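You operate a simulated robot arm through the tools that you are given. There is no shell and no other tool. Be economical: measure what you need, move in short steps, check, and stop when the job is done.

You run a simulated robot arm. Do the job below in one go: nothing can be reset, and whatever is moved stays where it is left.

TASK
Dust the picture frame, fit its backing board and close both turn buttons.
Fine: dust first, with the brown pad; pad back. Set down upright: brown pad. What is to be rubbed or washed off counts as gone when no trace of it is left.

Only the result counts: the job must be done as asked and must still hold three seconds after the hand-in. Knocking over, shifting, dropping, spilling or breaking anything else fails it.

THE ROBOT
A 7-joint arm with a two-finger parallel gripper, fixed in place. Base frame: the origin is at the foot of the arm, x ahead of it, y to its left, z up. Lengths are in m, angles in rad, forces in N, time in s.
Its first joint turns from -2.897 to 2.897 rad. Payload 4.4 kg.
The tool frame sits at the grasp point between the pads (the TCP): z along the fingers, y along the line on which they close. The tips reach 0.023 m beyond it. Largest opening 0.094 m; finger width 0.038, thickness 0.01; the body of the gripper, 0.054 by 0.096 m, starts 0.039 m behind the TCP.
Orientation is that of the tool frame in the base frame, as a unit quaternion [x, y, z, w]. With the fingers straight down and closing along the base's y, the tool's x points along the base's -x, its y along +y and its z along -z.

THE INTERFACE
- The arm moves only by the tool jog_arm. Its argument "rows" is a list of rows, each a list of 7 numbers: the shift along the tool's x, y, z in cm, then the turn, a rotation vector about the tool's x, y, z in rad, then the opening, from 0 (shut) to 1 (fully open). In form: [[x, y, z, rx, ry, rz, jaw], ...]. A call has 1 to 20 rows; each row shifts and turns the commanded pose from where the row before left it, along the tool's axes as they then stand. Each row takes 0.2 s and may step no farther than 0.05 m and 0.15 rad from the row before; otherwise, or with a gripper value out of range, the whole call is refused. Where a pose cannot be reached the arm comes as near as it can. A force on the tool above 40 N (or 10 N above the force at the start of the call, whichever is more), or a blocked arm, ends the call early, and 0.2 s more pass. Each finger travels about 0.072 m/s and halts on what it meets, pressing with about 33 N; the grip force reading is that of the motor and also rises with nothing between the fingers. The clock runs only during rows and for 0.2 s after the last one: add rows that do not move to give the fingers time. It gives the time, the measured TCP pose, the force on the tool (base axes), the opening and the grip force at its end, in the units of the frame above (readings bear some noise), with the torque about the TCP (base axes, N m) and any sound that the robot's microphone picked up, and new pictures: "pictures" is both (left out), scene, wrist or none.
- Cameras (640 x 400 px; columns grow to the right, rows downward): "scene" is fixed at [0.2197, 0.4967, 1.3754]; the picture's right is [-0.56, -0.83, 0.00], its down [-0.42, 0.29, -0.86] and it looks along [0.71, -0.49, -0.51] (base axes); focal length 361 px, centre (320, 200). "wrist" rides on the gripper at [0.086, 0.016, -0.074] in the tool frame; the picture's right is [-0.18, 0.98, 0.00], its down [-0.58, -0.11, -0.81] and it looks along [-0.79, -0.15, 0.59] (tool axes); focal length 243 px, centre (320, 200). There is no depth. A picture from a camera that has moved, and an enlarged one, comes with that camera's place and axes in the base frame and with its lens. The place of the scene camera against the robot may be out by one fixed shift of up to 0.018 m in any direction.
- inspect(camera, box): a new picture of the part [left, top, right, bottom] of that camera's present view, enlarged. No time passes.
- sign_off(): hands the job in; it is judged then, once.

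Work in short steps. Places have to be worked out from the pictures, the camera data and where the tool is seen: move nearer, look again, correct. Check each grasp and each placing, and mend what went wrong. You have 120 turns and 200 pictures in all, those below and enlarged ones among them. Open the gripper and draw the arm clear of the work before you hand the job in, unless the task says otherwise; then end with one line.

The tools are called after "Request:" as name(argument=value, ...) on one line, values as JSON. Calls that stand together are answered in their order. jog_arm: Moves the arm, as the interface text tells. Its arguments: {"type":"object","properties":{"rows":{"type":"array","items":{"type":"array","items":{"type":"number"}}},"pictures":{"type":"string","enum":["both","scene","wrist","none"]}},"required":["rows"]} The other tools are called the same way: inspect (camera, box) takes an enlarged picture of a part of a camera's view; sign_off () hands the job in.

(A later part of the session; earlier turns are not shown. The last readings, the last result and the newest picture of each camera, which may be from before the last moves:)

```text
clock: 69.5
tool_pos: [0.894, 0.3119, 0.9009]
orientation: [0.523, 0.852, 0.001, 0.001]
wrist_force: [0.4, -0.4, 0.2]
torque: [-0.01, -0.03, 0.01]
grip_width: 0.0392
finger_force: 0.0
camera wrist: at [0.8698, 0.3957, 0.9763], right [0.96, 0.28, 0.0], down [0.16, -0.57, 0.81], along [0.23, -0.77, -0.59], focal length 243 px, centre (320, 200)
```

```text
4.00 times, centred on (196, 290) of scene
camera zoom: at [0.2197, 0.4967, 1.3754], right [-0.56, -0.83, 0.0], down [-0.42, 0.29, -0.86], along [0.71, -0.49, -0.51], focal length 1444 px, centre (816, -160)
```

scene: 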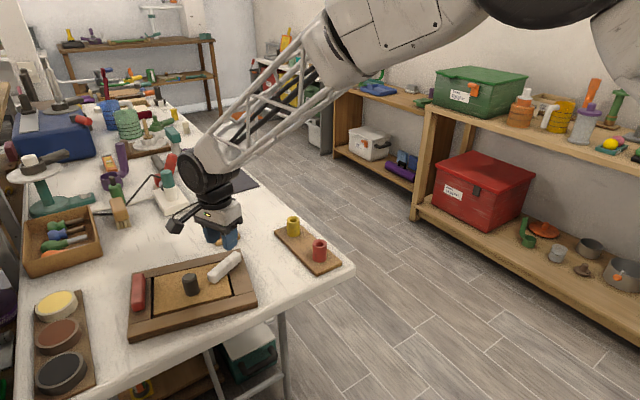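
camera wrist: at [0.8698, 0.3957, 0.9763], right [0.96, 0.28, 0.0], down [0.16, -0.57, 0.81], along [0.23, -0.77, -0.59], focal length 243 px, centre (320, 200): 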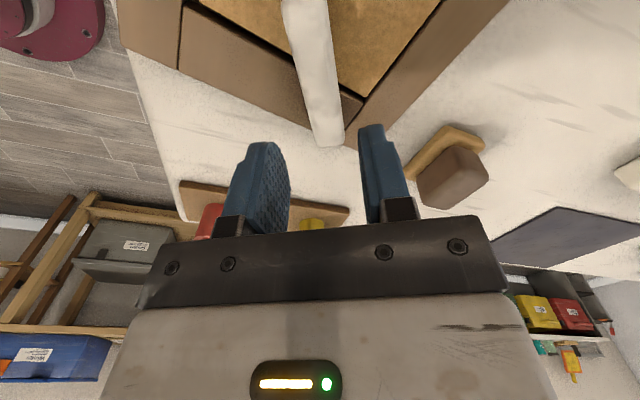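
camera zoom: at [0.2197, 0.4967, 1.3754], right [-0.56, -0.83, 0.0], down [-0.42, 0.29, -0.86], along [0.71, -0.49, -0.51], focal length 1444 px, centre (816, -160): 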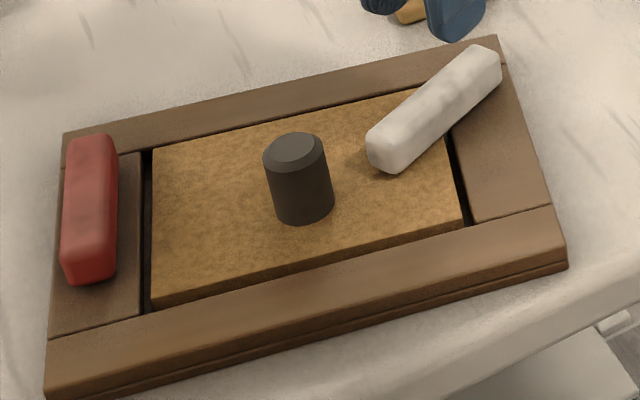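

Clear view: the white bar is turned ~47° relative to the frame, pivoting near its far end, and the frame is yawed about 0.24 rad. I'll finish the bar by pushing its free end from the outer side with closed fingers kept a few mm above the board; first position beside it.

Request:
jog_arm(rows=[[0, 0, 0, 0, 0, 0, 0], [1.75, -1.7, 0, 0, 0, 0, 0], [1.75, -1.7, 0, 0, 0, 0, 0], [0, 0, 3, 0, 0, 0, 0], [0, 0, 2.5, 0, 0, 0, 0], [0, 0, 1.2, 0, 0, 0, 0], [0, 0, 0.5, 0, 0, 0, 0], [0, 0, 0, 0, 0, 0, 0]])

Request:
inspect(camera="scene", box=[156, 230, 284, 310])

```text
clock: 71.3
tool_pos: [0.8486, 0.3261, 0.8276]
orientation: [0.523, 0.852, 0.002, 0.001]
wrist_force: [0.0, -0.2, -0.1]
torque: [0.0, 0.01, -0.02]
grip_width: 0.0001
finger_force: 33.2
camera wrist: at [0.8244, 0.4115, 0.903], right [0.96, 0.28, 0.0], down [0.16, -0.57, 0.81], along [0.23, -0.77, -0.59], focal length 243 px, centre (320, 200)
```

scene: 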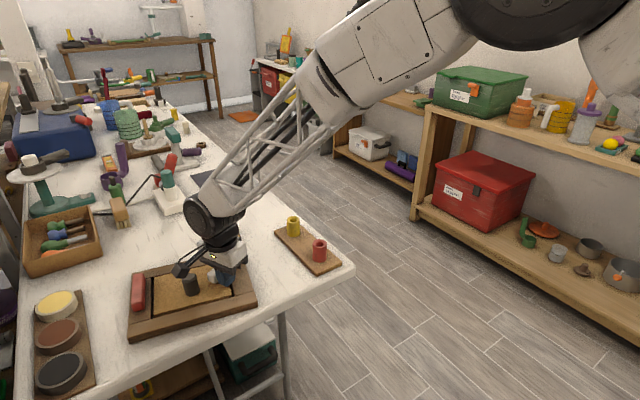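
wrist: 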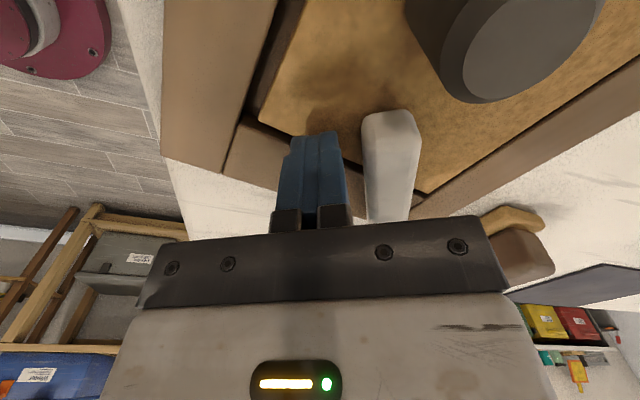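

```text
5.00 times, centred on (220, 270) of scene
camera zoom: at [0.2197, 0.4967, 1.3754], right [-0.56, -0.83, 0.0], down [-0.42, 0.29, -0.86], along [0.71, -0.49, -0.51], focal length 1805 px, centre (820, -150)
```

zoom: 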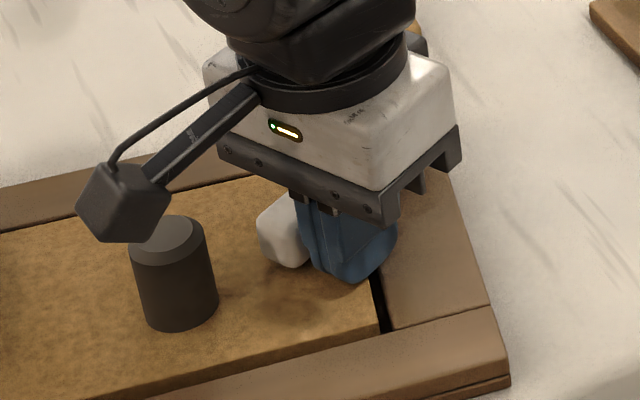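

Finger is beside the bar, free of the board. Pushing along an arc about the pivot for 0.3 rad, then checking.

Request:
jog_arm(rows=[[0, 0.5, 0, 0, 0, 0, 0], [0, 0.6, 0, 0, 0, 0, 0], [0.19, 0.69, 0, 0, 0, 0.1, 0], [0.19, 0.69, 0, 0, 0, 0.1, 0], [0.19, 0.69, 0, 0, 0, 0.1, 0], [0, 0, 0, 0, 0, 0, 0]])

Request:
inspect(camera="scene", box=[116, 240, 276, 340])

```text
clock: 72.8
tool_pos: [0.8762, 0.3468, 0.8272]
orientation: [0.644, 0.765, 0.001, 0.001]
wrist_force: [-3.7, -0.9, -0.3]
torque: [-0.02, 0.02, 0.1]
grip_width: 0.0
finger_force: 33.2
camera wrist: at [0.8775, 0.4338, 0.9038], right [1.0, -0.02, 0.0], down [-0.01, -0.59, 0.81], along [-0.01, -0.81, -0.59], focal length 243 px, centre (320, 200)
```

scene: 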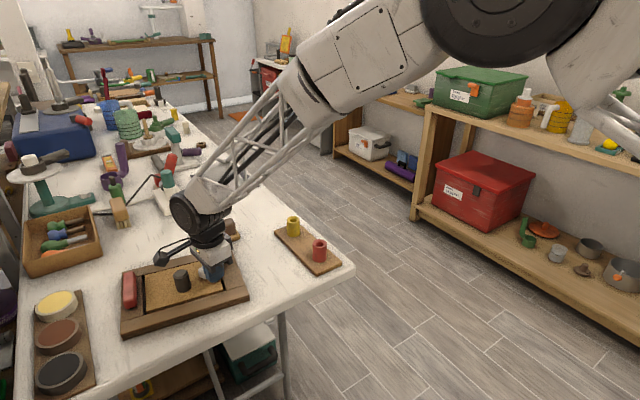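
wrist: 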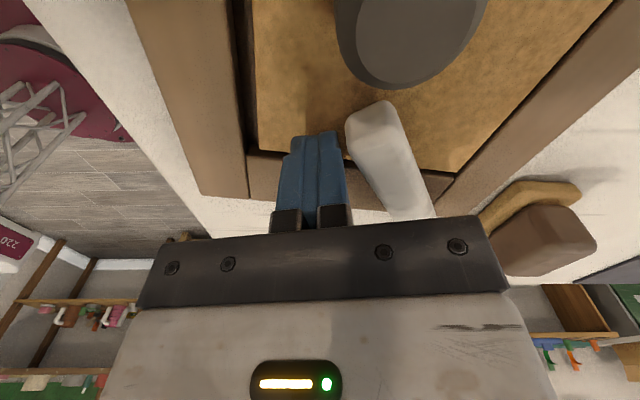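

```text
4.00 times, centred on (196, 290) of scene
camera zoom: at [0.2197, 0.4967, 1.3754], right [-0.56, -0.83, 0.0], down [-0.42, 0.29, -0.86], along [0.71, -0.49, -0.51], focal length 1444 px, centre (816, -160)
```

zoom: 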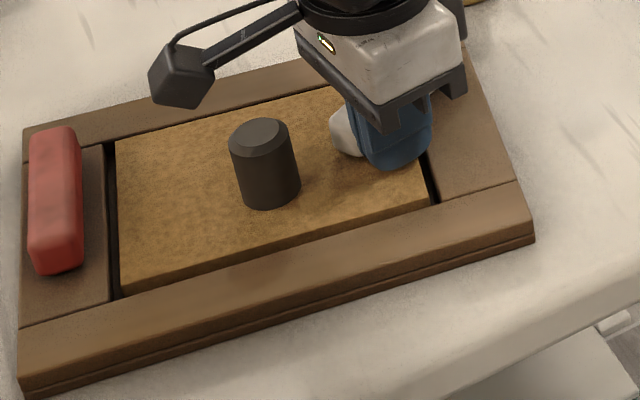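

The frame slid instead of the bar turning: a side push is comparable to the frame's friction, so the bar needs a gripped couple, with tips above board level. I rise and measure.

Request:
jog_arm(rows=[[0, -0.5, 0, 0, 0, 0, 0], [0, 0, -3.5, 0, 0, 0, 0.3], [0, 0, -4, 0, 0, 0, 0.47], [-1, -2, 0, 0, 0, 0, 0.47], [0, 0, 0, 0, 0, 0, 0.47]])

Request:
inspect(camera="scene", box=[116, 240, 276, 340])

Request:
inspect(camera="wrist", box=[160, 0, 480, 200])

```text
clock: 74.0
tool_pos: [0.8515, 0.3308, 0.9016]
orientation: [0.644, 0.765, 0.001, 0.0]
wrist_force: [-0.7, 0.0, 1.0]
torque: [-0.01, 0.0, -0.01]
grip_width: 0.0442
finger_force: 0.1
camera wrist: at [0.8538, 0.4191, 0.9781], right [1.0, -0.01, 0.0], down [-0.01, -0.59, 0.81], along [-0.01, -0.81, -0.59], focal length 243 px, centre (320, 200)
```

scene: 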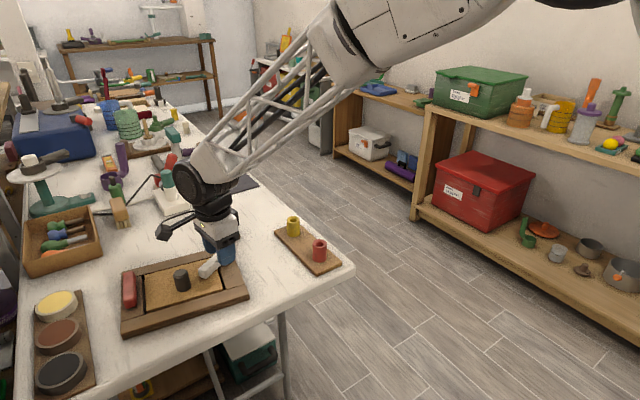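
wrist: 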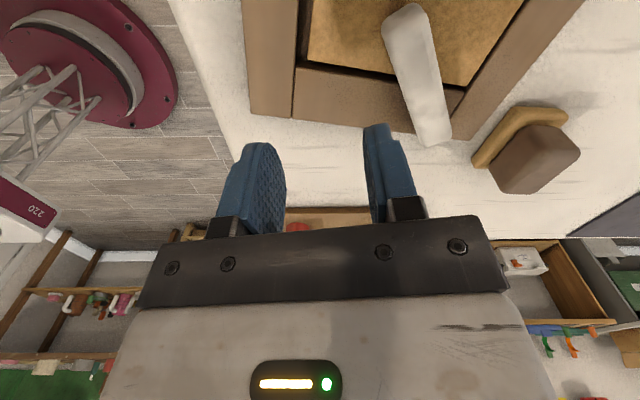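

```text
4.00 times, centred on (196, 290) of scene
camera zoom: at [0.2197, 0.4967, 1.3754], right [-0.56, -0.83, 0.0], down [-0.42, 0.29, -0.86], along [0.71, -0.49, -0.51], focal length 1444 px, centre (816, -160)
```

zoom: 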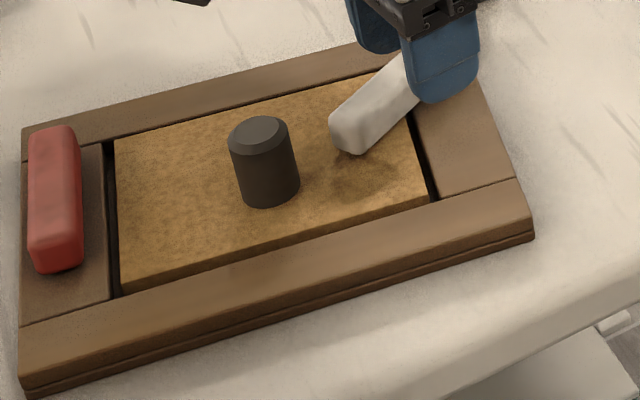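

```text
2.00 times, centred on (320, 100) of wrist
camera zoom: at [0.8538, 0.4191, 0.9781], right [1.0, -0.01, 0.0], down [-0.01, -0.59, 0.81], along [-0.01, -0.81, -0.59], focal length 485 px, centre (320, 400)
```

zoom: 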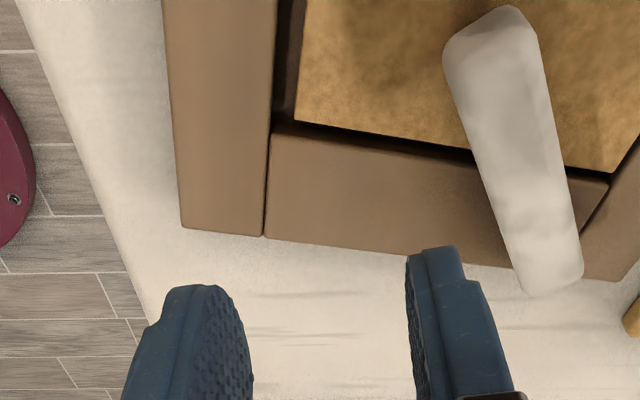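

The bar is now at roughly 51° to the frame, pivot near (0.94, 0.30); frame yaw ~0.17. I move above the pivot itself, fingers aligned with the bar, so a pure rotation will do (and tips stay off the board).

Request:
jog_arm(rows=[[0, 0, 0, 0, 0, -0.12, 0.5], [0, 0, 0, 0, 0, -0.12, 0.5], [0, 0, 0, 0, 0, -0.1, 0.5], [-3.47, 3.13, 0, 0, 0, 0, 0.5], [-3.47, 3.13, 0, 0, 0, 0, 0.5], [0, 0, 2.5, 0, 0, 0, 0.5], [0, 0, 0, 0, 0, 0, 0.5]])

Request:
inspect(camera="wrist", box=[160, 20, 480, 220])

Request:
inspect(camera="scene", box=[156, 210, 284, 290])

```text
clock: 75.5
tool_pos: [0.9402, 0.3023, 0.8789]
orientation: [0.505, 0.863, 0.001, 0.001]
wrist_force: [-0.6, 0.5, 0.4]
torque: [0.01, 0.02, 0.02]
grip_width: 0.0471
finger_force: 0.0
camera wrist: at [0.9125, 0.3857, 0.954], right [0.95, 0.32, 0.0], down [0.19, -0.56, 0.81], along [0.26, -0.76, -0.59], focal length 243 px, centre (320, 200)
```

scene: 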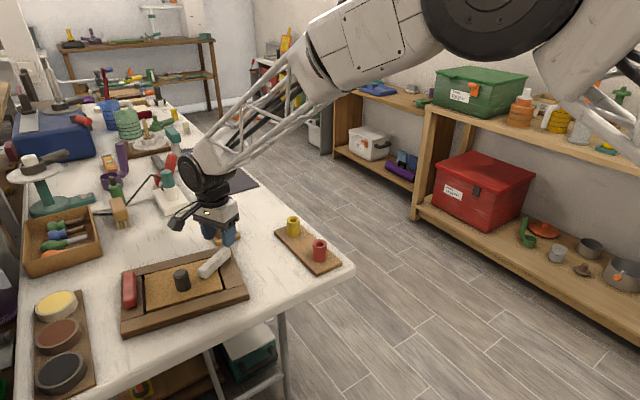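
wrist: 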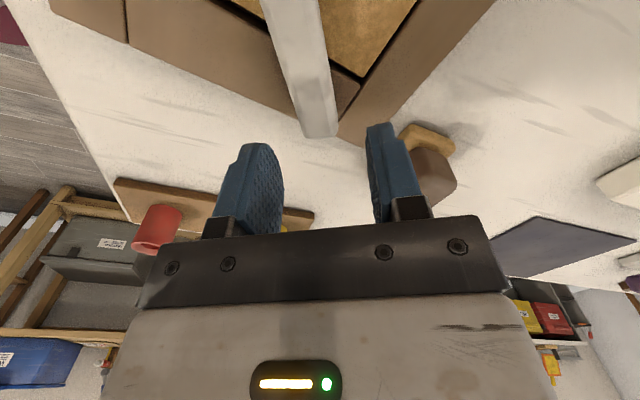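

```text
2.00 times, centred on (320, 120) of wrist
camera zoom: at [0.9125, 0.3857, 0.954], right [0.95, 0.32, 0.0], down [0.19, -0.56, 0.81], along [0.26, -0.76, -0.59], focal length 485 px, centre (320, 360)
```

zoom: 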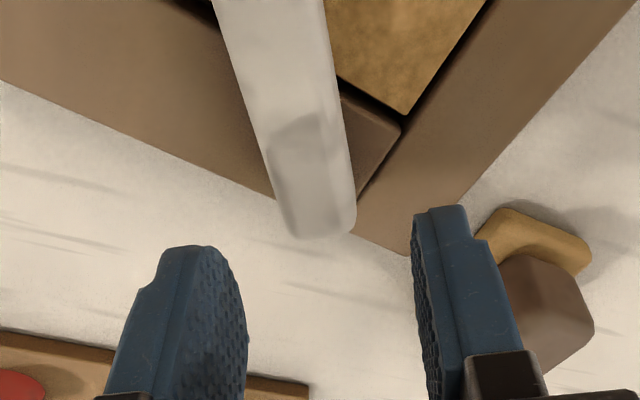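

```text
5.00 times, centred on (220, 250) of scene
camera zoom: at [0.2197, 0.4967, 1.3754], right [-0.56, -0.83, 0.0], down [-0.42, 0.29, -0.86], along [0.71, -0.49, -0.51], focal length 1805 px, centre (820, -50)
```

zoom: 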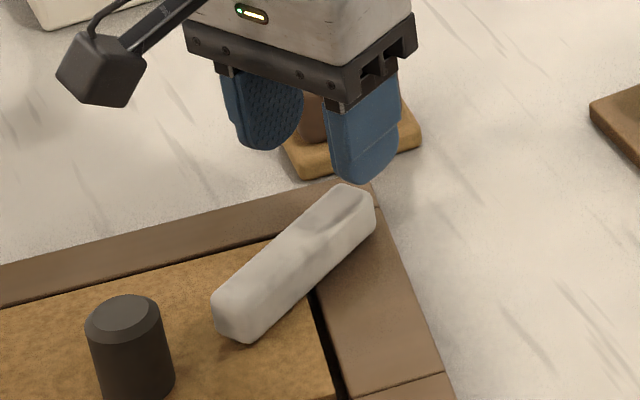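

I'm over the pivot end; correcting 3 mm sideways, descending and gripping.

Request:
jog_arm(rows=[[0, -0.3, 2.5, 0, 0, 0.03, 0.5], [0, 0, 2, 0, 0, 0, 0.5], [0, 0, 0.95, 0, 0, 0, 0.5], [0, 0, 0, 0, 0, 0, 0.35], [0, 0, 0, 0, 0, 0, 0.2], [0, 0, 0, 0, 0, 0, 0], [0, 0, 0, 0, 0, 0, 0]], pictures="wrist")

Request:
inspect(camera="scene", box=[116, 240, 276, 340])

```text
clock: 77.2
tool_pos: [0.9376, 0.3, 0.8235]
orientation: [0.518, 0.855, 0.002, 0.001]
wrist_force: [0.6, -1.3, 2.6]
torque: [-0.24, 0.08, 1.03]
grip_width: 0.0253
finger_force: 33.2
camera wrist: at [0.9127, 0.3853, 0.8992], right [0.96, 0.29, 0.0], down [0.17, -0.57, 0.81], along [0.24, -0.77, -0.59], focal length 243 px, centre (320, 200)
```

wrist: 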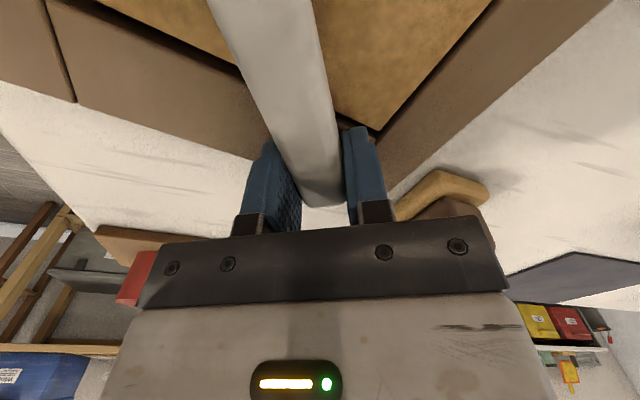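

```text
4.00 times, centred on (196, 290) of scene
camera zoom: at [0.2197, 0.4967, 1.3754], right [-0.56, -0.83, 0.0], down [-0.42, 0.29, -0.86], along [0.71, -0.49, -0.51], focal length 1444 px, centre (816, -160)
```

zoom: 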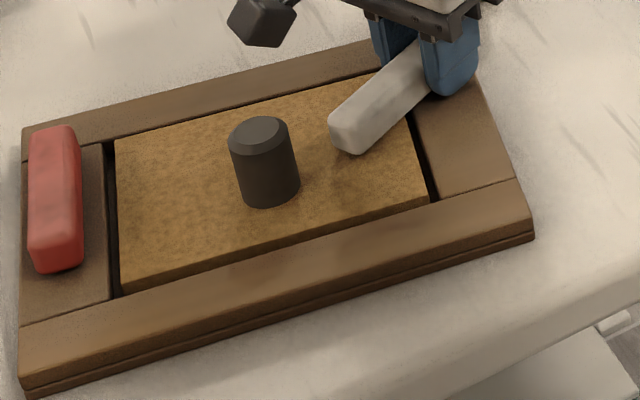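

The grip shows a 1 N·m twist with nothing turning: the fingers are misaligned with the bar, or the bar has reached a stop. I ease the yaw back to find the neutral.

Request:
jog_arm(rows=[[0, 0, 0, 0, 0, -0.05, 0], [0, 0, 0, 0, 0, 0, 0]], pictures="none")

Request:
jog_arm(rows=[[0, 0, 0, 0, 0, -0.05, 0], [0, 0, 0, 0, 0, 0, 0]], pictures="none")

Request:
jog_arm(rows=[[0, 0, 0, 0, 0, -0.05, 0], [0, 0, 0, 0, 0, 0, 0]], pictures="none")

```text
clock: 77.8
tool_pos: [0.9379, 0.3009, 0.8236]
orientation: [0.497, 0.868, 0.0, 0.0]
wrist_force: [-1.1, 0.8, 0.6]
torque: [0.11, 0.22, 0.07]
grip_width: 0.0237
finger_force: 33.5
```

```text
clock: 78.3
tool_pos: [0.9389, 0.3006, 0.8225]
orientation: [0.475, 0.88, 0.001, 0.001]
wrist_force: [-2.9, 3.4, -0.4]
torque: [0.47, 0.54, 0.05]
grip_width: 0.0239
finger_force: 32.8
```

```text
clock: 79.0
tool_pos: [0.9379, 0.2997, 0.8243]
orientation: [0.453, 0.891, 0.0, 0.002]
wrist_force: [0.0, 3.1, -0.1]
torque: [0.06, 0.13, 0.0]
grip_width: 0.0237
finger_force: 33.3
```

Aligned at yaw ≈1.04; back-turning is nearly torque-free. Now turning forward again in small steps to feel for a stop.

Request:
jog_arm(rows=[[0, 0, 0, 0, 0, 0.05, 0], [0, 0, 0, 0, 0, 0.05, 0], [0, 0, 0, 0, 0, 0, 0]], pictures="none")

Request:
jog_arm(rows=[[0, 0, 0, 0, 0, 0.05, 0], [0, 0, 0, 0, 0, 0.05, 0], [0, 0, 0, 0, 0, 0, 0]], pictures="none")

Request:
inspect(camera="scene", box=[116, 240, 276, 340])

```text
clock: 79.8
tool_pos: [0.9381, 0.3, 0.8232]
orientation: [0.497, 0.868, 0.002, 0.0]
wrist_force: [-0.9, 1.2, 0.0]
torque: [-0.3, 0.08, 0.28]
grip_width: 0.0238
finger_force: 32.7
```

```text
clock: 80.5
tool_pos: [0.9387, 0.3, 0.8219]
orientation: [0.54, 0.842, 0.001, 0.001]
wrist_force: [-1.0, -0.3, 1.0]
torque: [-0.11, 0.14, 0.47]
grip_width: 0.024
finger_force: 33.5
```

```text
4.00 times, centred on (196, 290) of scene
camera zoom: at [0.2197, 0.4967, 1.3754], right [-0.56, -0.83, 0.0], down [-0.42, 0.29, -0.86], along [0.71, -0.49, -0.51], focal length 1444 px, centre (816, -160)
```

zoom: 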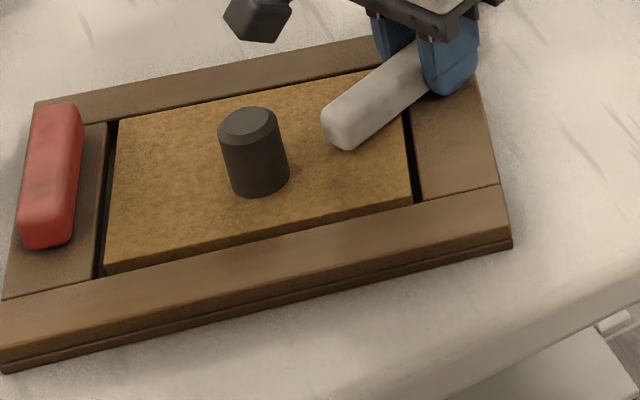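

The bar turns freely until a hard stop at ~50° to the frame, where the frame follows: it is against its closed end stop. I release it. Next I'll use the red bar's near end to drag the frame back, so I go there with matching yaw and some tilt.

Request:
jog_arm(rows=[[0, 0, 0, 0, 0, -0.05, 0], [0, 0, 0, 0, 0, 0, 0.4], [0, 0, 0, 0, 0, 0, 0.5], [0, 0, -3.5, 0, 0, 0, 0.5], [0, 0, -4.5, 0, 0, -0.136, 0.5], [0, 0, 0, 0, 0, -0.136, 0.5], [0, 0, 0, 0, 0, -0.136, 0.5], [0, 0, 0, 0, 0, -0.136, 0.5], [0, 0, 0, 0, 0, -0.136, 0.5], [0, 0, 0, 0, 0, -0.136, 0.5], [1.44, 3.75, 0, 0, 0, 0, 0.5], [1.44, 3.75, 0, 0, 0, 0, 0.5], [1.44, 3.75, 0, 0, 0, 0, 0.5], [1.44, 3.75, 0, 0, 0, 0, 0.5], [1.44, 3.75, 0, 0, 0, 0, 0.5], [0, 0, 0, 0, -0.133, 0, 0.5], [0, 0, 0, 0, -0.133, 0, 0.5], [0, 0, 0, 0, -0.133, 0, 0.5], [0, 0, 0, 0, 0, 0, 0.5]])

Request:
inspect(camera="scene", box=[96, 230, 256, 330])

```text
clock: 84.5
tool_pos: [0.9191, 0.5007, 0.9028]
orientation: [0.135, 0.97, -0.026, 0.199]
wrist_force: [0.6, 0.2, 0.1]
torque: [-0.01, 0.02, 0.0]
grip_width: 0.0468
finger_force: 0.0
camera wrist: at [0.8188, 0.5458, 0.9394], right [0.43, 0.9, 0.07], down [0.18, -0.17, 0.97], along [0.88, -0.4, -0.23], focal length 243 px, centre (320, 200)
```

scene: 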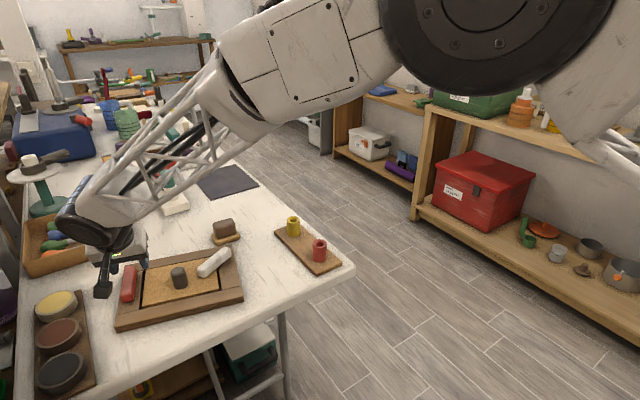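
wrist: 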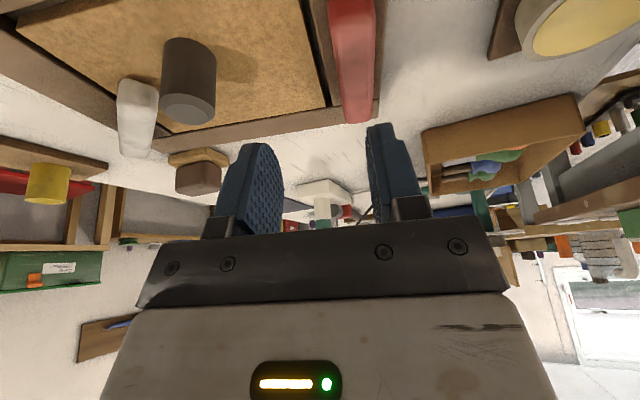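

```text
4.00 times, centred on (176, 280) of scene
camera zoom: at [0.2197, 0.4967, 1.3754], right [-0.56, -0.83, 0.0], down [-0.42, 0.29, -0.86], along [0.71, -0.49, -0.51], focal length 1444 px, centre (896, -120)
```

zoom: 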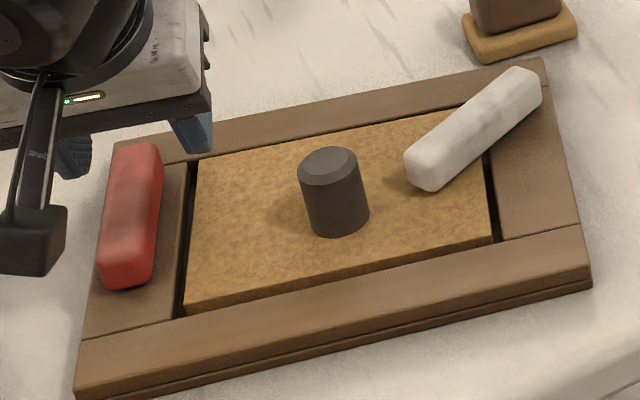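

Red bar axis passes (0.952, 0.517) to (1.026, 0.502). I align over it and descend straddling it.

Request:
jog_arm(rows=[[0.2, 2.27, 1, 0, 0, 0, 0.5], [0.3, 0, 2.2, 0, 0, 0, 0.5], [0.3, 0, 2.2, 0, 0, 0, 0.5], [0, 0, 0, 0, 0, 0, 0.5]])

Request:
inspect(camera="wrist", box=[200, 0, 456, 200])

```text
clock: 85.5
tool_pos: [0.9372, 0.518, 0.8496]
orientation: [0.135, 0.971, -0.027, 0.198]
wrist_force: [0.1, 0.3, 0.5]
torque: [0.03, -0.03, -0.03]
grip_width: 0.0471
finger_force: 0.1
camera wrist: at [0.8381, 0.5633, 0.8858], right [0.43, 0.9, 0.07], down [0.18, -0.17, 0.97], along [0.88, -0.4, -0.23], focal length 243 px, centre (320, 200)
```

scene: 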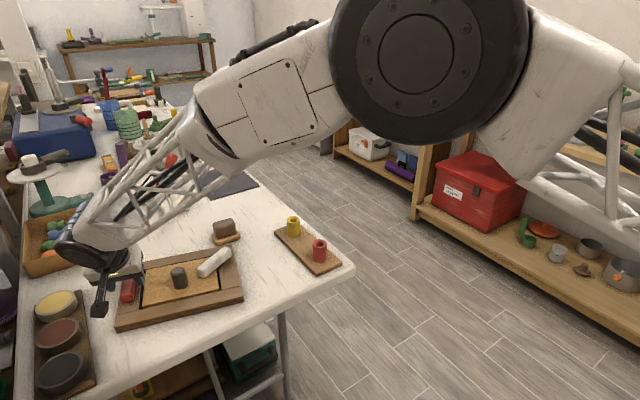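
wrist: 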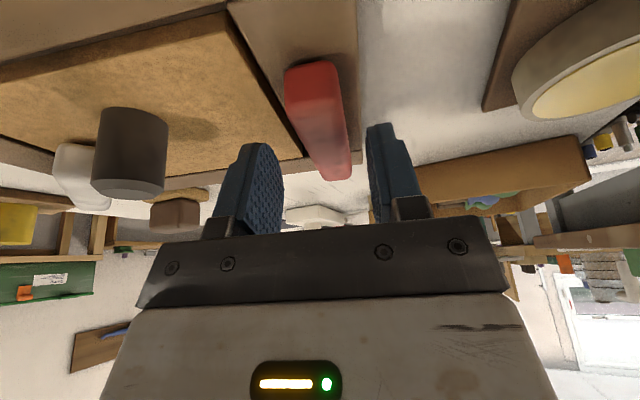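

```text
2.00 times, centred on (328, 100) of wrist
camera zoom: at [0.8381, 0.5633, 0.8858], right [0.43, 0.9, 0.07], down [0.18, -0.17, 0.97], along [0.88, -0.4, -0.23], focal length 485 px, centre (304, 400)
```

zoom: 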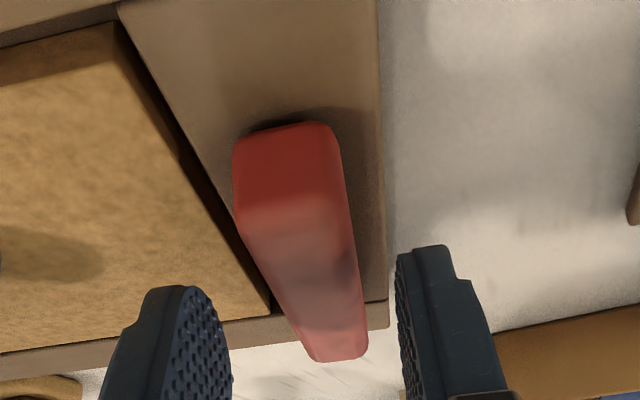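

Bar spans z ≈ .80–.82, axis yaw 0.3. Shifting 4 mm in +y, descending 2 cm and gripping near its near half.

Request:
jog_arm(rows=[[0.03, 0.35, 1.1, 0, 0, 0, 0.5], [0.03, 0, 1.1, 0, 0, 0, 0.5], [0, 0, 0, 0, 0, 0, 0.35], [0, 0, 0, 0, 0, 0, 0.2], [0, 0, 0, 0, 0, 0, 0], [0, 0, 0, 0, 0, 0, 0]], pictures="wrist")

Request:
inspect(camera="scene", box=[96, 230, 256, 330])

```text
clock: 87.0
tool_pos: [0.9466, 0.5198, 0.8283]
orientation: [0.135, 0.971, -0.027, 0.197]
wrist_force: [4.3, -2.8, -0.5]
torque: [-0.29, -0.21, 0.71]
grip_width: 0.0235
finger_force: 33.4
camera wrist: at [0.8476, 0.5648, 0.8651], right [0.43, 0.9, 0.07], down [0.18, -0.17, 0.97], along [0.88, -0.4, -0.23], focal length 243 px, centre (320, 200)
```

wrist: 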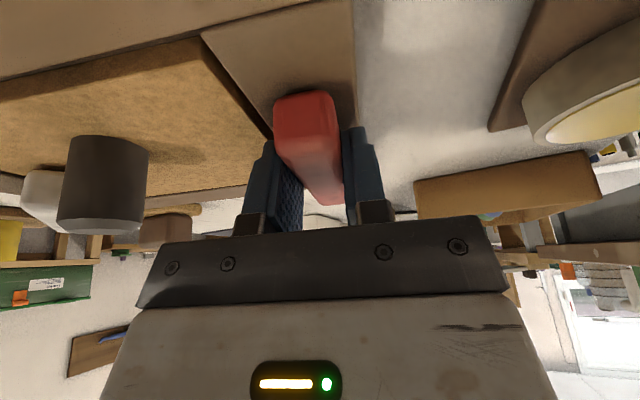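

```text
4.00 times, centred on (176, 280) of scene
camera zoom: at [0.2197, 0.4967, 1.3754], right [-0.56, -0.83, 0.0], down [-0.42, 0.29, -0.86], along [0.71, -0.49, -0.51], focal length 1444 px, centre (896, -120)
```

zoom: 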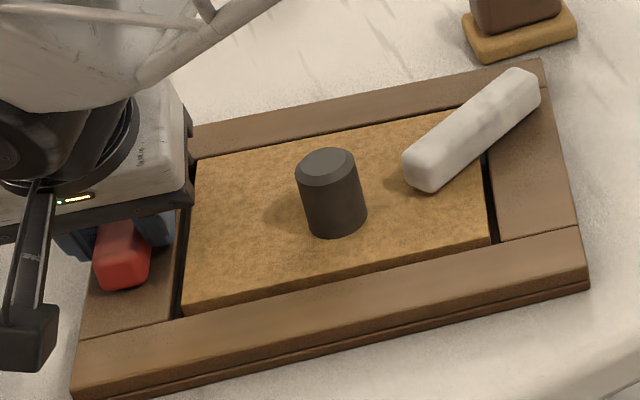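

Red bar gripped. I drag the frame back toward its original place, turning the tool back as I go, half-way first.

Request:
jog_arm(rows=[[1.02, -0.5, -0.43, -0.0136, 0, -0.0322, 0], [1.02, -0.5, -0.43, -0.0136, 0, -0.0322, 0], [1.02, -0.45, -0.43, -0.0136, 0, -0.0322, 0], [1.05, -0.42, -0.44, -0.0136, 0, -0.0322, 0], [0, 0, 0, 0, 0, 0, 0]], pictures="none")

Request:
inspect(camera="scene", box=[96, 240, 256, 340])

```text
clock: 88.2
tool_pos: [0.899, 0.5127, 0.8297]
orientation: [0.065, 0.978, -0.013, 0.199]
wrist_force: [1.5, 1.7, -0.2]
torque: [0.32, 0.55, 0.08]
grip_width: 0.0236
finger_force: 32.8
```

```text
4.00 times, centred on (176, 290) of scene
camera zoom: at [0.2197, 0.4967, 1.3754], right [-0.56, -0.83, 0.0], down [-0.42, 0.29, -0.86], along [0.71, -0.49, -0.51], focal length 1444 px, centre (896, -160)
```

zoom: 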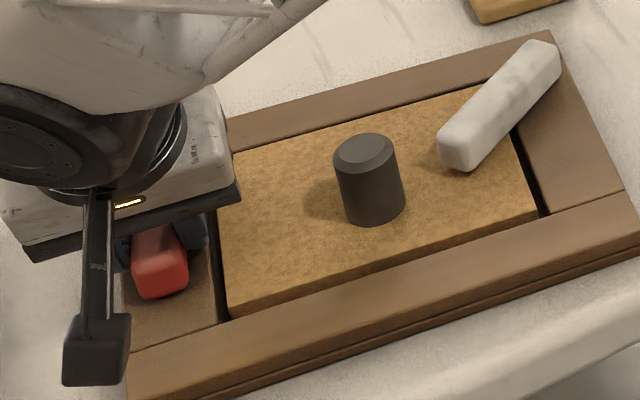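

Working: the frame follows and turns back. Continuing the second half.

Request:
jog_arm(rows=[[1.08, -0.38, -0.45, -0.0136, 0, -0.0322, 0], [1.09, -0.35, -0.46, -0.0136, 0, -0.0322, 0], [1.1, -0.32, -0.46, -0.0136, 0, -0.0322, 0], [1.1, -0.3, -0.46, -0.0136, 0, -0.0322, 0], [0, 0, 0, 0, 0, 0, 0]], pictures="none")

Request:
inspect(camera="scene", box=[116, 240, 276, 340])

```text
clock: 89.3
tool_pos: [0.8524, 0.5023, 0.8289]
orientation: [-0.003, 0.98, 0.001, 0.199]
wrist_force: [0.9, -2.1, 0.3]
torque: [-0.22, -0.17, 0.24]
grip_width: 0.0239
finger_force: 32.9
```

```text
4.00 times, centred on (196, 290) of scene
camera zoom: at [0.2197, 0.4967, 1.3754], right [-0.56, -0.83, 0.0], down [-0.42, 0.29, -0.86], along [0.71, -0.49, -0.51], focal length 1444 px, centre (816, -160)
```

zoom: 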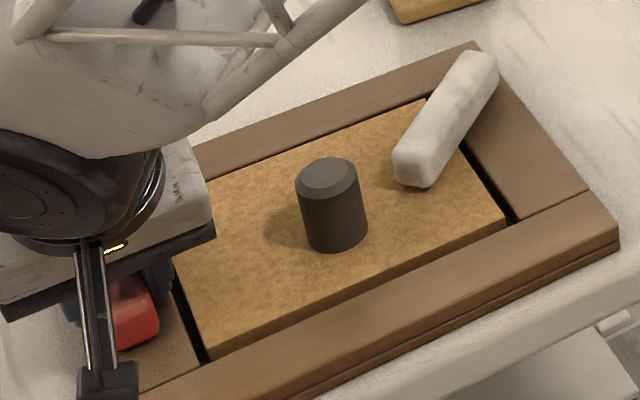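

The frame is back at its original place. Now test where the red bar pivots: a small rotation about the grip point, watching the forces.

Request:
jog_arm(rows=[[0, 0, 0, 0.0195, 0, 0.046, 0], [0, 0, 0, 0, 0, 0, 0]], pictures="none")

Request:
jog_arm(rows=[[0, 0, 0, 0.0195, 0, 0.046, 0], [0, 0, 0, 0, 0, 0, 0]], pictures="none")

Request:
inspect(camera="scene", box=[116, 240, 276, 340])

```text
clock: 90.0
tool_pos: [0.8518, 0.5016, 0.8288]
orientation: [0.022, 0.98, -0.003, 0.2]
wrist_force: [2.1, -0.8, 0.8]
torque: [-0.09, -0.19, 0.56]
grip_width: 0.0237
finger_force: 32.5
```

```text
clock: 90.5
tool_pos: [0.8526, 0.5029, 0.8297]
orientation: [0.047, 0.979, -0.008, 0.199]
wrist_force: [2.7, 0.3, -0.4]
torque: [-0.32, -0.35, 0.64]
grip_width: 0.0238
finger_force: 32.9
```

```text
4.00 times, centred on (196, 290) of scene
camera zoom: at [0.2197, 0.4967, 1.3754], right [-0.56, -0.83, 0.0], down [-0.42, 0.29, -0.86], along [0.71, -0.49, -0.51], focal length 1444 px, centre (816, -160)
```

zoom: 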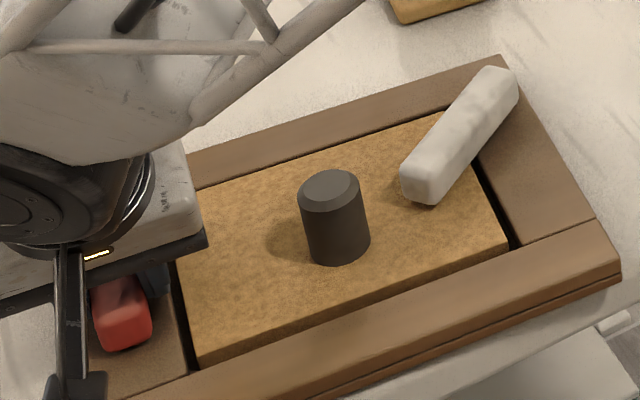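

Red is at its open stop in that direction (frame followed), so it closes the other way, mirrored: pivot at the far end. I regrip 3 mm higher to clear the board and swing it counter-clockwise about a pivot 5.5 cm ahead of the grip.

Request:
jog_arm(rows=[[0, 0, 0, 0, 0, 0, 0.3], [-0.12, 0, -0.28, 0, 0, 0, 0.3], [0, 0, 0, 0, 0, 0, 0], [0, 0, 0, 0, 0, 0, 0], [0, -0.55, 0, -0.0389, 0, -0.0921, 0], [-0.02, -0.55, 0, -0.0389, 0, -0.0921, 0], [-0.02, -0.55, 0, -0.0389, 0, -0.0921, 0], [0, 0, 0, 0, 0, 0, 0]], pictures="none")

Request:
inspect(camera="scene", box=[116, 240, 276, 340])

```text
clock: 92.3
tool_pos: [0.8527, 0.4856, 0.8322]
orientation: [-0.101, 0.974, 0.021, 0.199]
wrist_force: [-5.1, -4.5, 3.5]
torque: [-0.25, 0.43, -0.12]
grip_width: 0.0239
finger_force: 32.8
```

```text
4.00 times, centred on (196, 290) of scene
camera zoom: at [0.2197, 0.4967, 1.3754], right [-0.56, -0.83, 0.0], down [-0.42, 0.29, -0.86], along [0.71, -0.49, -0.51], focal length 1444 px, centre (816, -160)
```

zoom: 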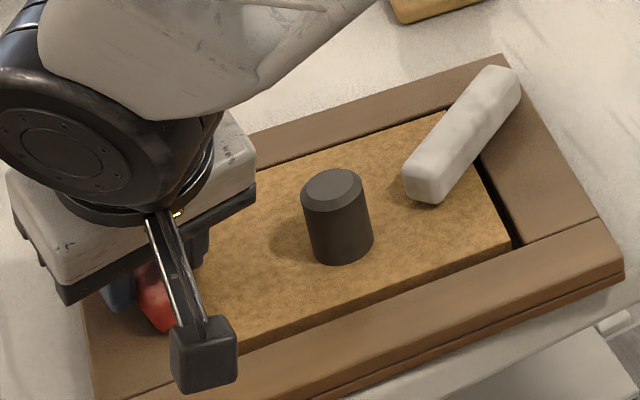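

Frame still. Continuing 0.3 rad.

Request:
jog_arm(rows=[[-0.02, -0.55, 0, -0.0389, 0, -0.0921, 0], [-0.02, -0.55, 0, -0.0389, 0, -0.0921, 0], [-0.02, -0.55, 0, -0.0389, 0, -0.0921, 0], [0, 0, 0, 0, 0, 0, 0]], pictures="none")

Request:
inspect(camera="scene", box=[116, 240, 276, 340])

```text
clock: 93.3
tool_pos: [0.8573, 0.4705, 0.832]
orientation: [-0.245, 0.949, 0.05, 0.192]
wrist_force: [0.9, 4.1, 0.1]
torque: [-0.05, 0.04, 0.21]
grip_width: 0.0238
finger_force: 32.9
```

```text
4.00 times, centred on (196, 290) of scene
camera zoom: at [0.2197, 0.4967, 1.3754], right [-0.56, -0.83, 0.0], down [-0.42, 0.29, -0.86], along [0.71, -0.49, -0.51], focal length 1444 px, centre (816, -160)
```

zoom: 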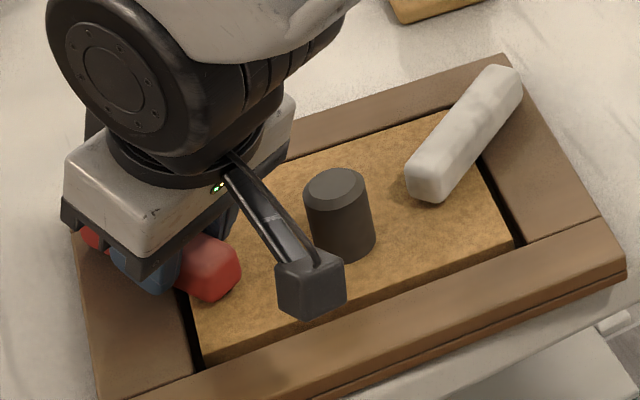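

Good. Another 0.25 rad to reach its stop.

Request:
jog_arm(rows=[[-0.02, -0.55, 0, -0.0389, 0, -0.0921, 0], [-0.02, -0.55, 0, -0.0389, 0, -0.0921, 0], [-0.01, -0.28, 0, -0.0195, 0, -0.046, 0], [0, 0, 0, 0, 0, 0, 0]], pictures="none")

Request:
inspect(camera="scene", box=[116, 240, 276, 340])

```text
clock: 94.3
tool_pos: [0.8652, 0.4587, 0.8332]
orientation: [-0.362, 0.911, 0.074, 0.185]
wrist_force: [-1.3, -0.6, -0.3]
torque: [-0.41, 0.64, 0.02]
grip_width: 0.0237
finger_force: 33.4
```

```text
4.00 times, centred on (196, 290) of scene
camera zoom: at [0.2197, 0.4967, 1.3754], right [-0.56, -0.83, 0.0], down [-0.42, 0.29, -0.86], along [0.71, -0.49, -0.51], focal length 1444 px, centre (816, -160)
```

zoom: 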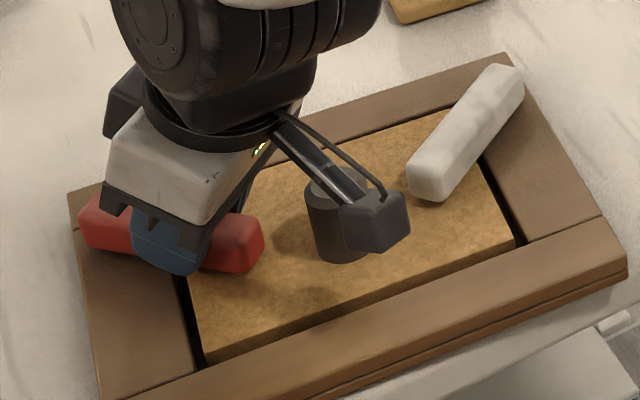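

Near the expected stop. Two more 0.1 steps; the frame should start following when the stop is reached, which also restores its yaw.

Request:
jog_arm(rows=[[-0.02, -0.55, 0, -0.0389, 0, -0.0921, 0], [0, 0, 0, 0, 0, 0, 0]], pictures="none")

Request:
inspect(camera="scene", box=[116, 240, 276, 340])

Request:
jog_arm(rows=[[-0.02, -0.55, 0, -0.0389, 0, -0.0921, 0], [0, 0, 0, 0, 0, 0, 0]], pictures="none")

Request:
inspect(camera="scene", box=[116, 240, 276, 340])

```text
clock: 95.0
tool_pos: [0.8689, 0.4542, 0.8327]
orientation: [-0.406, 0.892, 0.083, 0.182]
wrist_force: [-2.1, -0.3, 0.3]
torque: [-0.14, 0.21, -0.2]
grip_width: 0.0239
finger_force: 32.6
```

```text
4.00 times, centred on (196, 290) of scene
camera zoom: at [0.2197, 0.4967, 1.3754], right [-0.56, -0.83, 0.0], down [-0.42, 0.29, -0.86], along [0.71, -0.49, -0.51], focal length 1444 px, centre (816, -160)
```

zoom: 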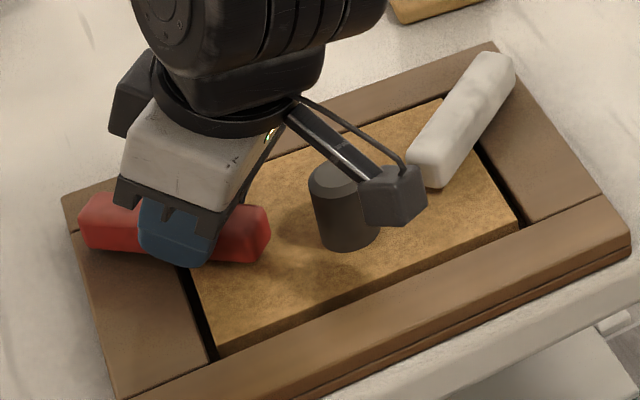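

```text
clock: 95.5
tool_pos: [0.8737, 0.4516, 0.833]
orientation: [-0.451, 0.87, 0.091, 0.177]
wrist_force: [0.0, 0.8, -0.6]
torque: [0.54, -0.37, 0.0]
grip_width: 0.0237
finger_force: 32.9
```

```text
4.00 times, centred on (196, 290) of scene
camera zoom: at [0.2197, 0.4967, 1.3754], right [-0.56, -0.83, 0.0], down [-0.42, 0.29, -0.86], along [0.71, -0.49, -0.51], focal length 1444 px, centre (816, -160)
```

zoom: 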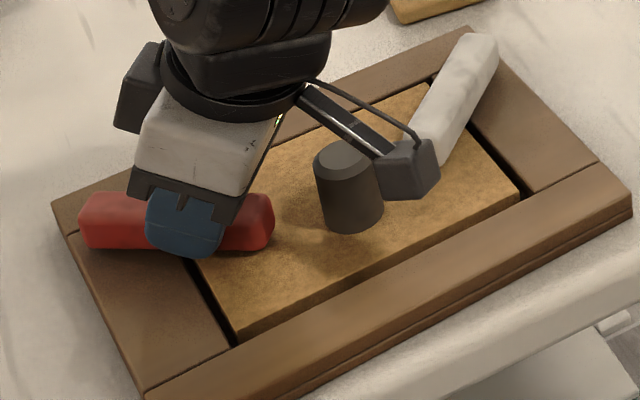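

Both bars stop symmetrically at about 50°, and the frame is back near its start pose (within a few mm). I release the red bar and rise for an overhead check.

Request:
jog_arm(rows=[[0, 0, 0, 0, 0, 0, 0.3], [0, 0, 0, 0, 0, 0, 0.4], [0, 0, 0, 0, 0, 0, 0.4], [-0.39, 0, -0.92, 0, 0, 0, 0.4], [-1.56, 0, -3.68, 0, 0, 0, 0.4], [-1.56, 0, -3.68, 0, 0, 0, 0.4], [-1.56, 0, -3.68, 0.03, 0.1, 0.09, 0.4], [-1.56, 0, -3.68, 0.03, 0.1, 0.09, 0.4], [0, 0, -2, 0.02, 0.1, 0.1, 0.4], [0, 0, 0, 0, 0.1, 0.1, 0.4], [0, 0, 0, 0, 0, 0, 0.4]])

Request:
inspect(camera="scene", box=[116, 240, 276, 340])

```text
clock: 98.0
tool_pos: [0.8725, 0.4498, 1.0228]
orientation: [-0.278, 0.96, -0.002, 0.002]
wrist_force: [-0.2, -0.1, -0.7]
torque: [0.04, 0.01, 0.0]
grip_width: 0.0379
finger_force: 0.0
camera wrist: at [0.7919, 0.4177, 1.0987], right [-0.37, 0.93, 0.0], down [0.55, 0.22, 0.81], along [0.75, 0.3, -0.59], focal length 243 px, centre (320, 200)
```

scene: 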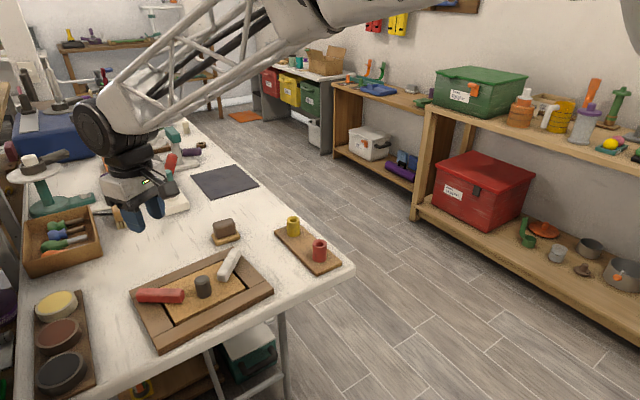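
wrist: 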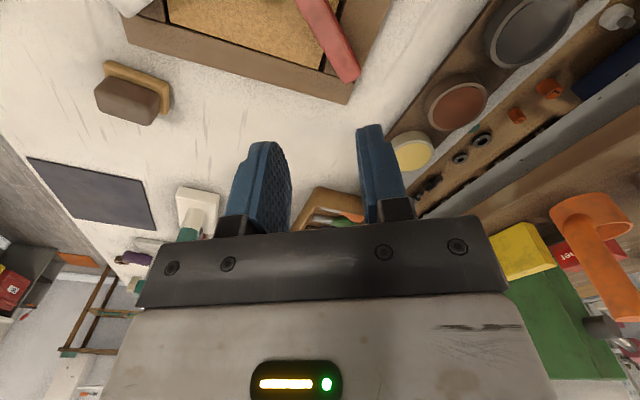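

```text
4.00 times, centred on (196, 290) of scene
camera zoom: at [0.2197, 0.4967, 1.3754], right [-0.56, -0.83, 0.0], down [-0.42, 0.29, -0.86], along [0.71, -0.49, -0.51], focal length 1444 px, centre (816, -160)
```

zoom: 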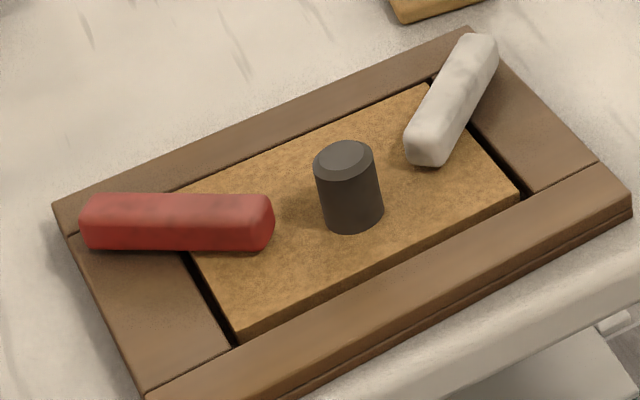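

Red sits at its stop (~0.89 rad), white at ~0.82 (I backed it off slightly before release). I regrip white at its pivot and turn it fully home, which also takes out the residual frame yaw.

Request:
jog_arm(rows=[[0, 0, 0, 0, 0, 0.1453, 0.5], [0, 0, 0, 0, 0, 0.1453, 0.5], [0, 0, 0, 0, 0, 0.1453, 0.5], [0, 0, 0, 0, 0, 0.1453, 0.5], [0, 0, 0, 0, 0, 0.1453, 0.5], [0, 0, 0, 0, 0, 0.1453, 0.5], [0, 0, 0, 0, 0, 0.1453, 0.5], [0, 0, 0, 0, 0, 0.1453, 0.5], [0, 0, 0, 0, 0, 0.1453, 0.5], [-2.85, -1.98, 2.4, 0, 0, 0, 0.5], [-2.85, -1.98, 2.4, 0, 0, 0, 0.5], [-2.85, -1.98, 2.4, 0, 0, 0, 0.5], [-2.85, -1.98, 2.4, 0, 0, 0, 0.5], [-2.85, -1.98, 2.4, 0, 0, 0, 0.5], [0, 0, 2, 0, 0, 0, 0.5], [0, 0, 0, 0, 0, 0, 0.5]])

Request:
inspect(camera="wrist", box=[160, 0, 480, 200])

```text
clock: 101.3
tool_pos: [0.9122, 0.282, 0.8828]
orientation: [0.364, 0.932, 0.001, 0.003]
wrist_force: [0.0, -0.9, 0.5]
torque: [0.0, 0.01, -0.02]
grip_width: 0.0472
finger_force: 0.1
camera wrist: at [0.8601, 0.3533, 0.9588], right [0.8, 0.6, 0.0], down [0.35, -0.47, 0.81], along [0.48, -0.65, -0.59], focal length 243 px, centre (320, 200)
```

scene: 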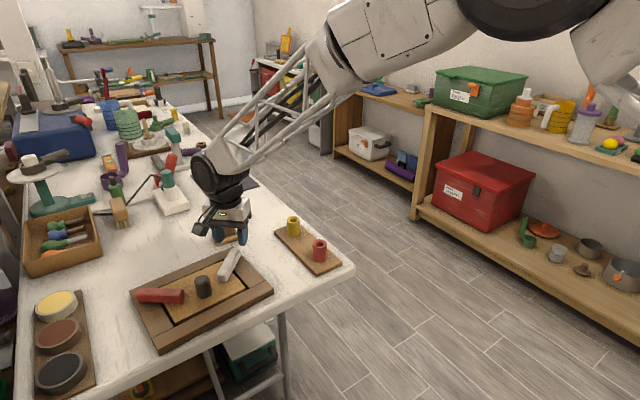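
wrist: 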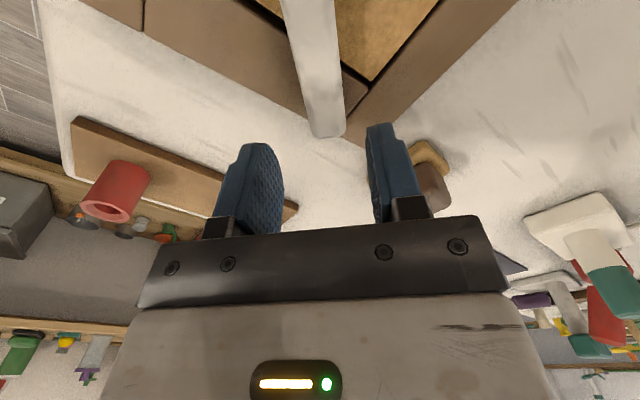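

```text
2.00 times, centred on (320, 100) of wrist
camera zoom: at [0.8601, 0.3533, 0.9588], right [0.8, 0.6, 0.0], down [0.35, -0.47, 0.81], along [0.48, -0.65, -0.59], focal length 485 px, centre (320, 400)
```

zoom: 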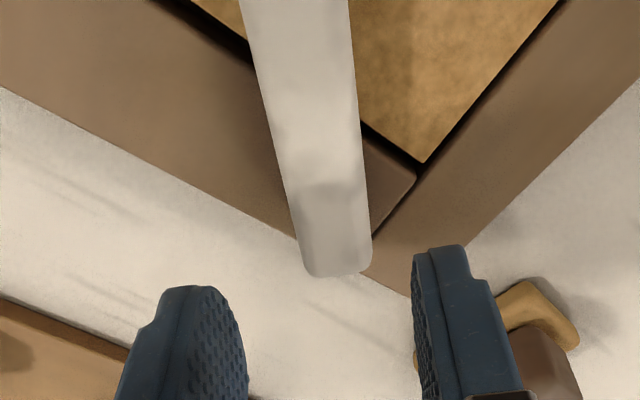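

Tail at (0.931, 0.268), bar yaw 0.78. Shift 3 mm, add 0.04 yaw, descend, grip, then turn clockwise ~0.1.

Request:
jog_arm(rows=[[0, 0.3, 2, 0, 0, 0.04, 0.5], [0, 0, 2.5, 0, 0, 0, 0.5], [0, 0, 1.35, 0, 0, 0, 0.5], [0, 0, 0, 0, 0, 0, 0.35], [0, 0, 0, 0, 0, 0, 0.2], [0, 0, 0, 0, 0, 0, 0], [0, 0, 0, 0, 0, 0, 0]], pictures="none")

Request:
jog_arm(rows=[[0, 0, 0, 0, 0, 0.05, 0], [0, 0, 0, 0, 0, 0.04, 0], [0, 0, 0, 0, 0, 0, 0]], pictures="none")

Request:
inspect(camera="scene", box=[116, 240, 276, 340])

```text
clock: 103.0
tool_pos: [0.9149, 0.2856, 0.8243]
orientation: [0.382, 0.924, 0.0, 0.003]
wrist_force: [3.0, 2.4, 0.4]
torque: [-0.22, -0.14, -0.02]
grip_width: 0.0239
finger_force: 33.1
```

```text
clock: 103.8
tool_pos: [0.9142, 0.2845, 0.8245]
orientation: [0.424, 0.906, 0.0, 0.003]
wrist_force: [-1.4, -0.7, 0.1]
torque: [0.03, 0.13, 0.87]
grip_width: 0.0237
finger_force: 33.2
```

```text
4.00 times, centred on (196, 290) of scene
camera zoom: at [0.2197, 0.4967, 1.3754], right [-0.56, -0.83, 0.0], down [-0.42, 0.29, -0.86], along [0.71, -0.49, -0.51], focal length 1444 px, centre (816, -160)
```

zoom: 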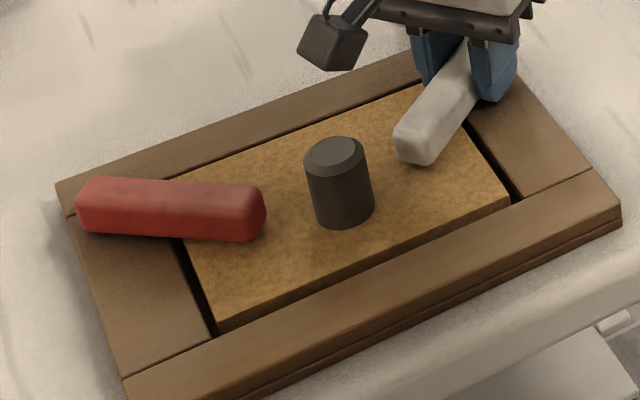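

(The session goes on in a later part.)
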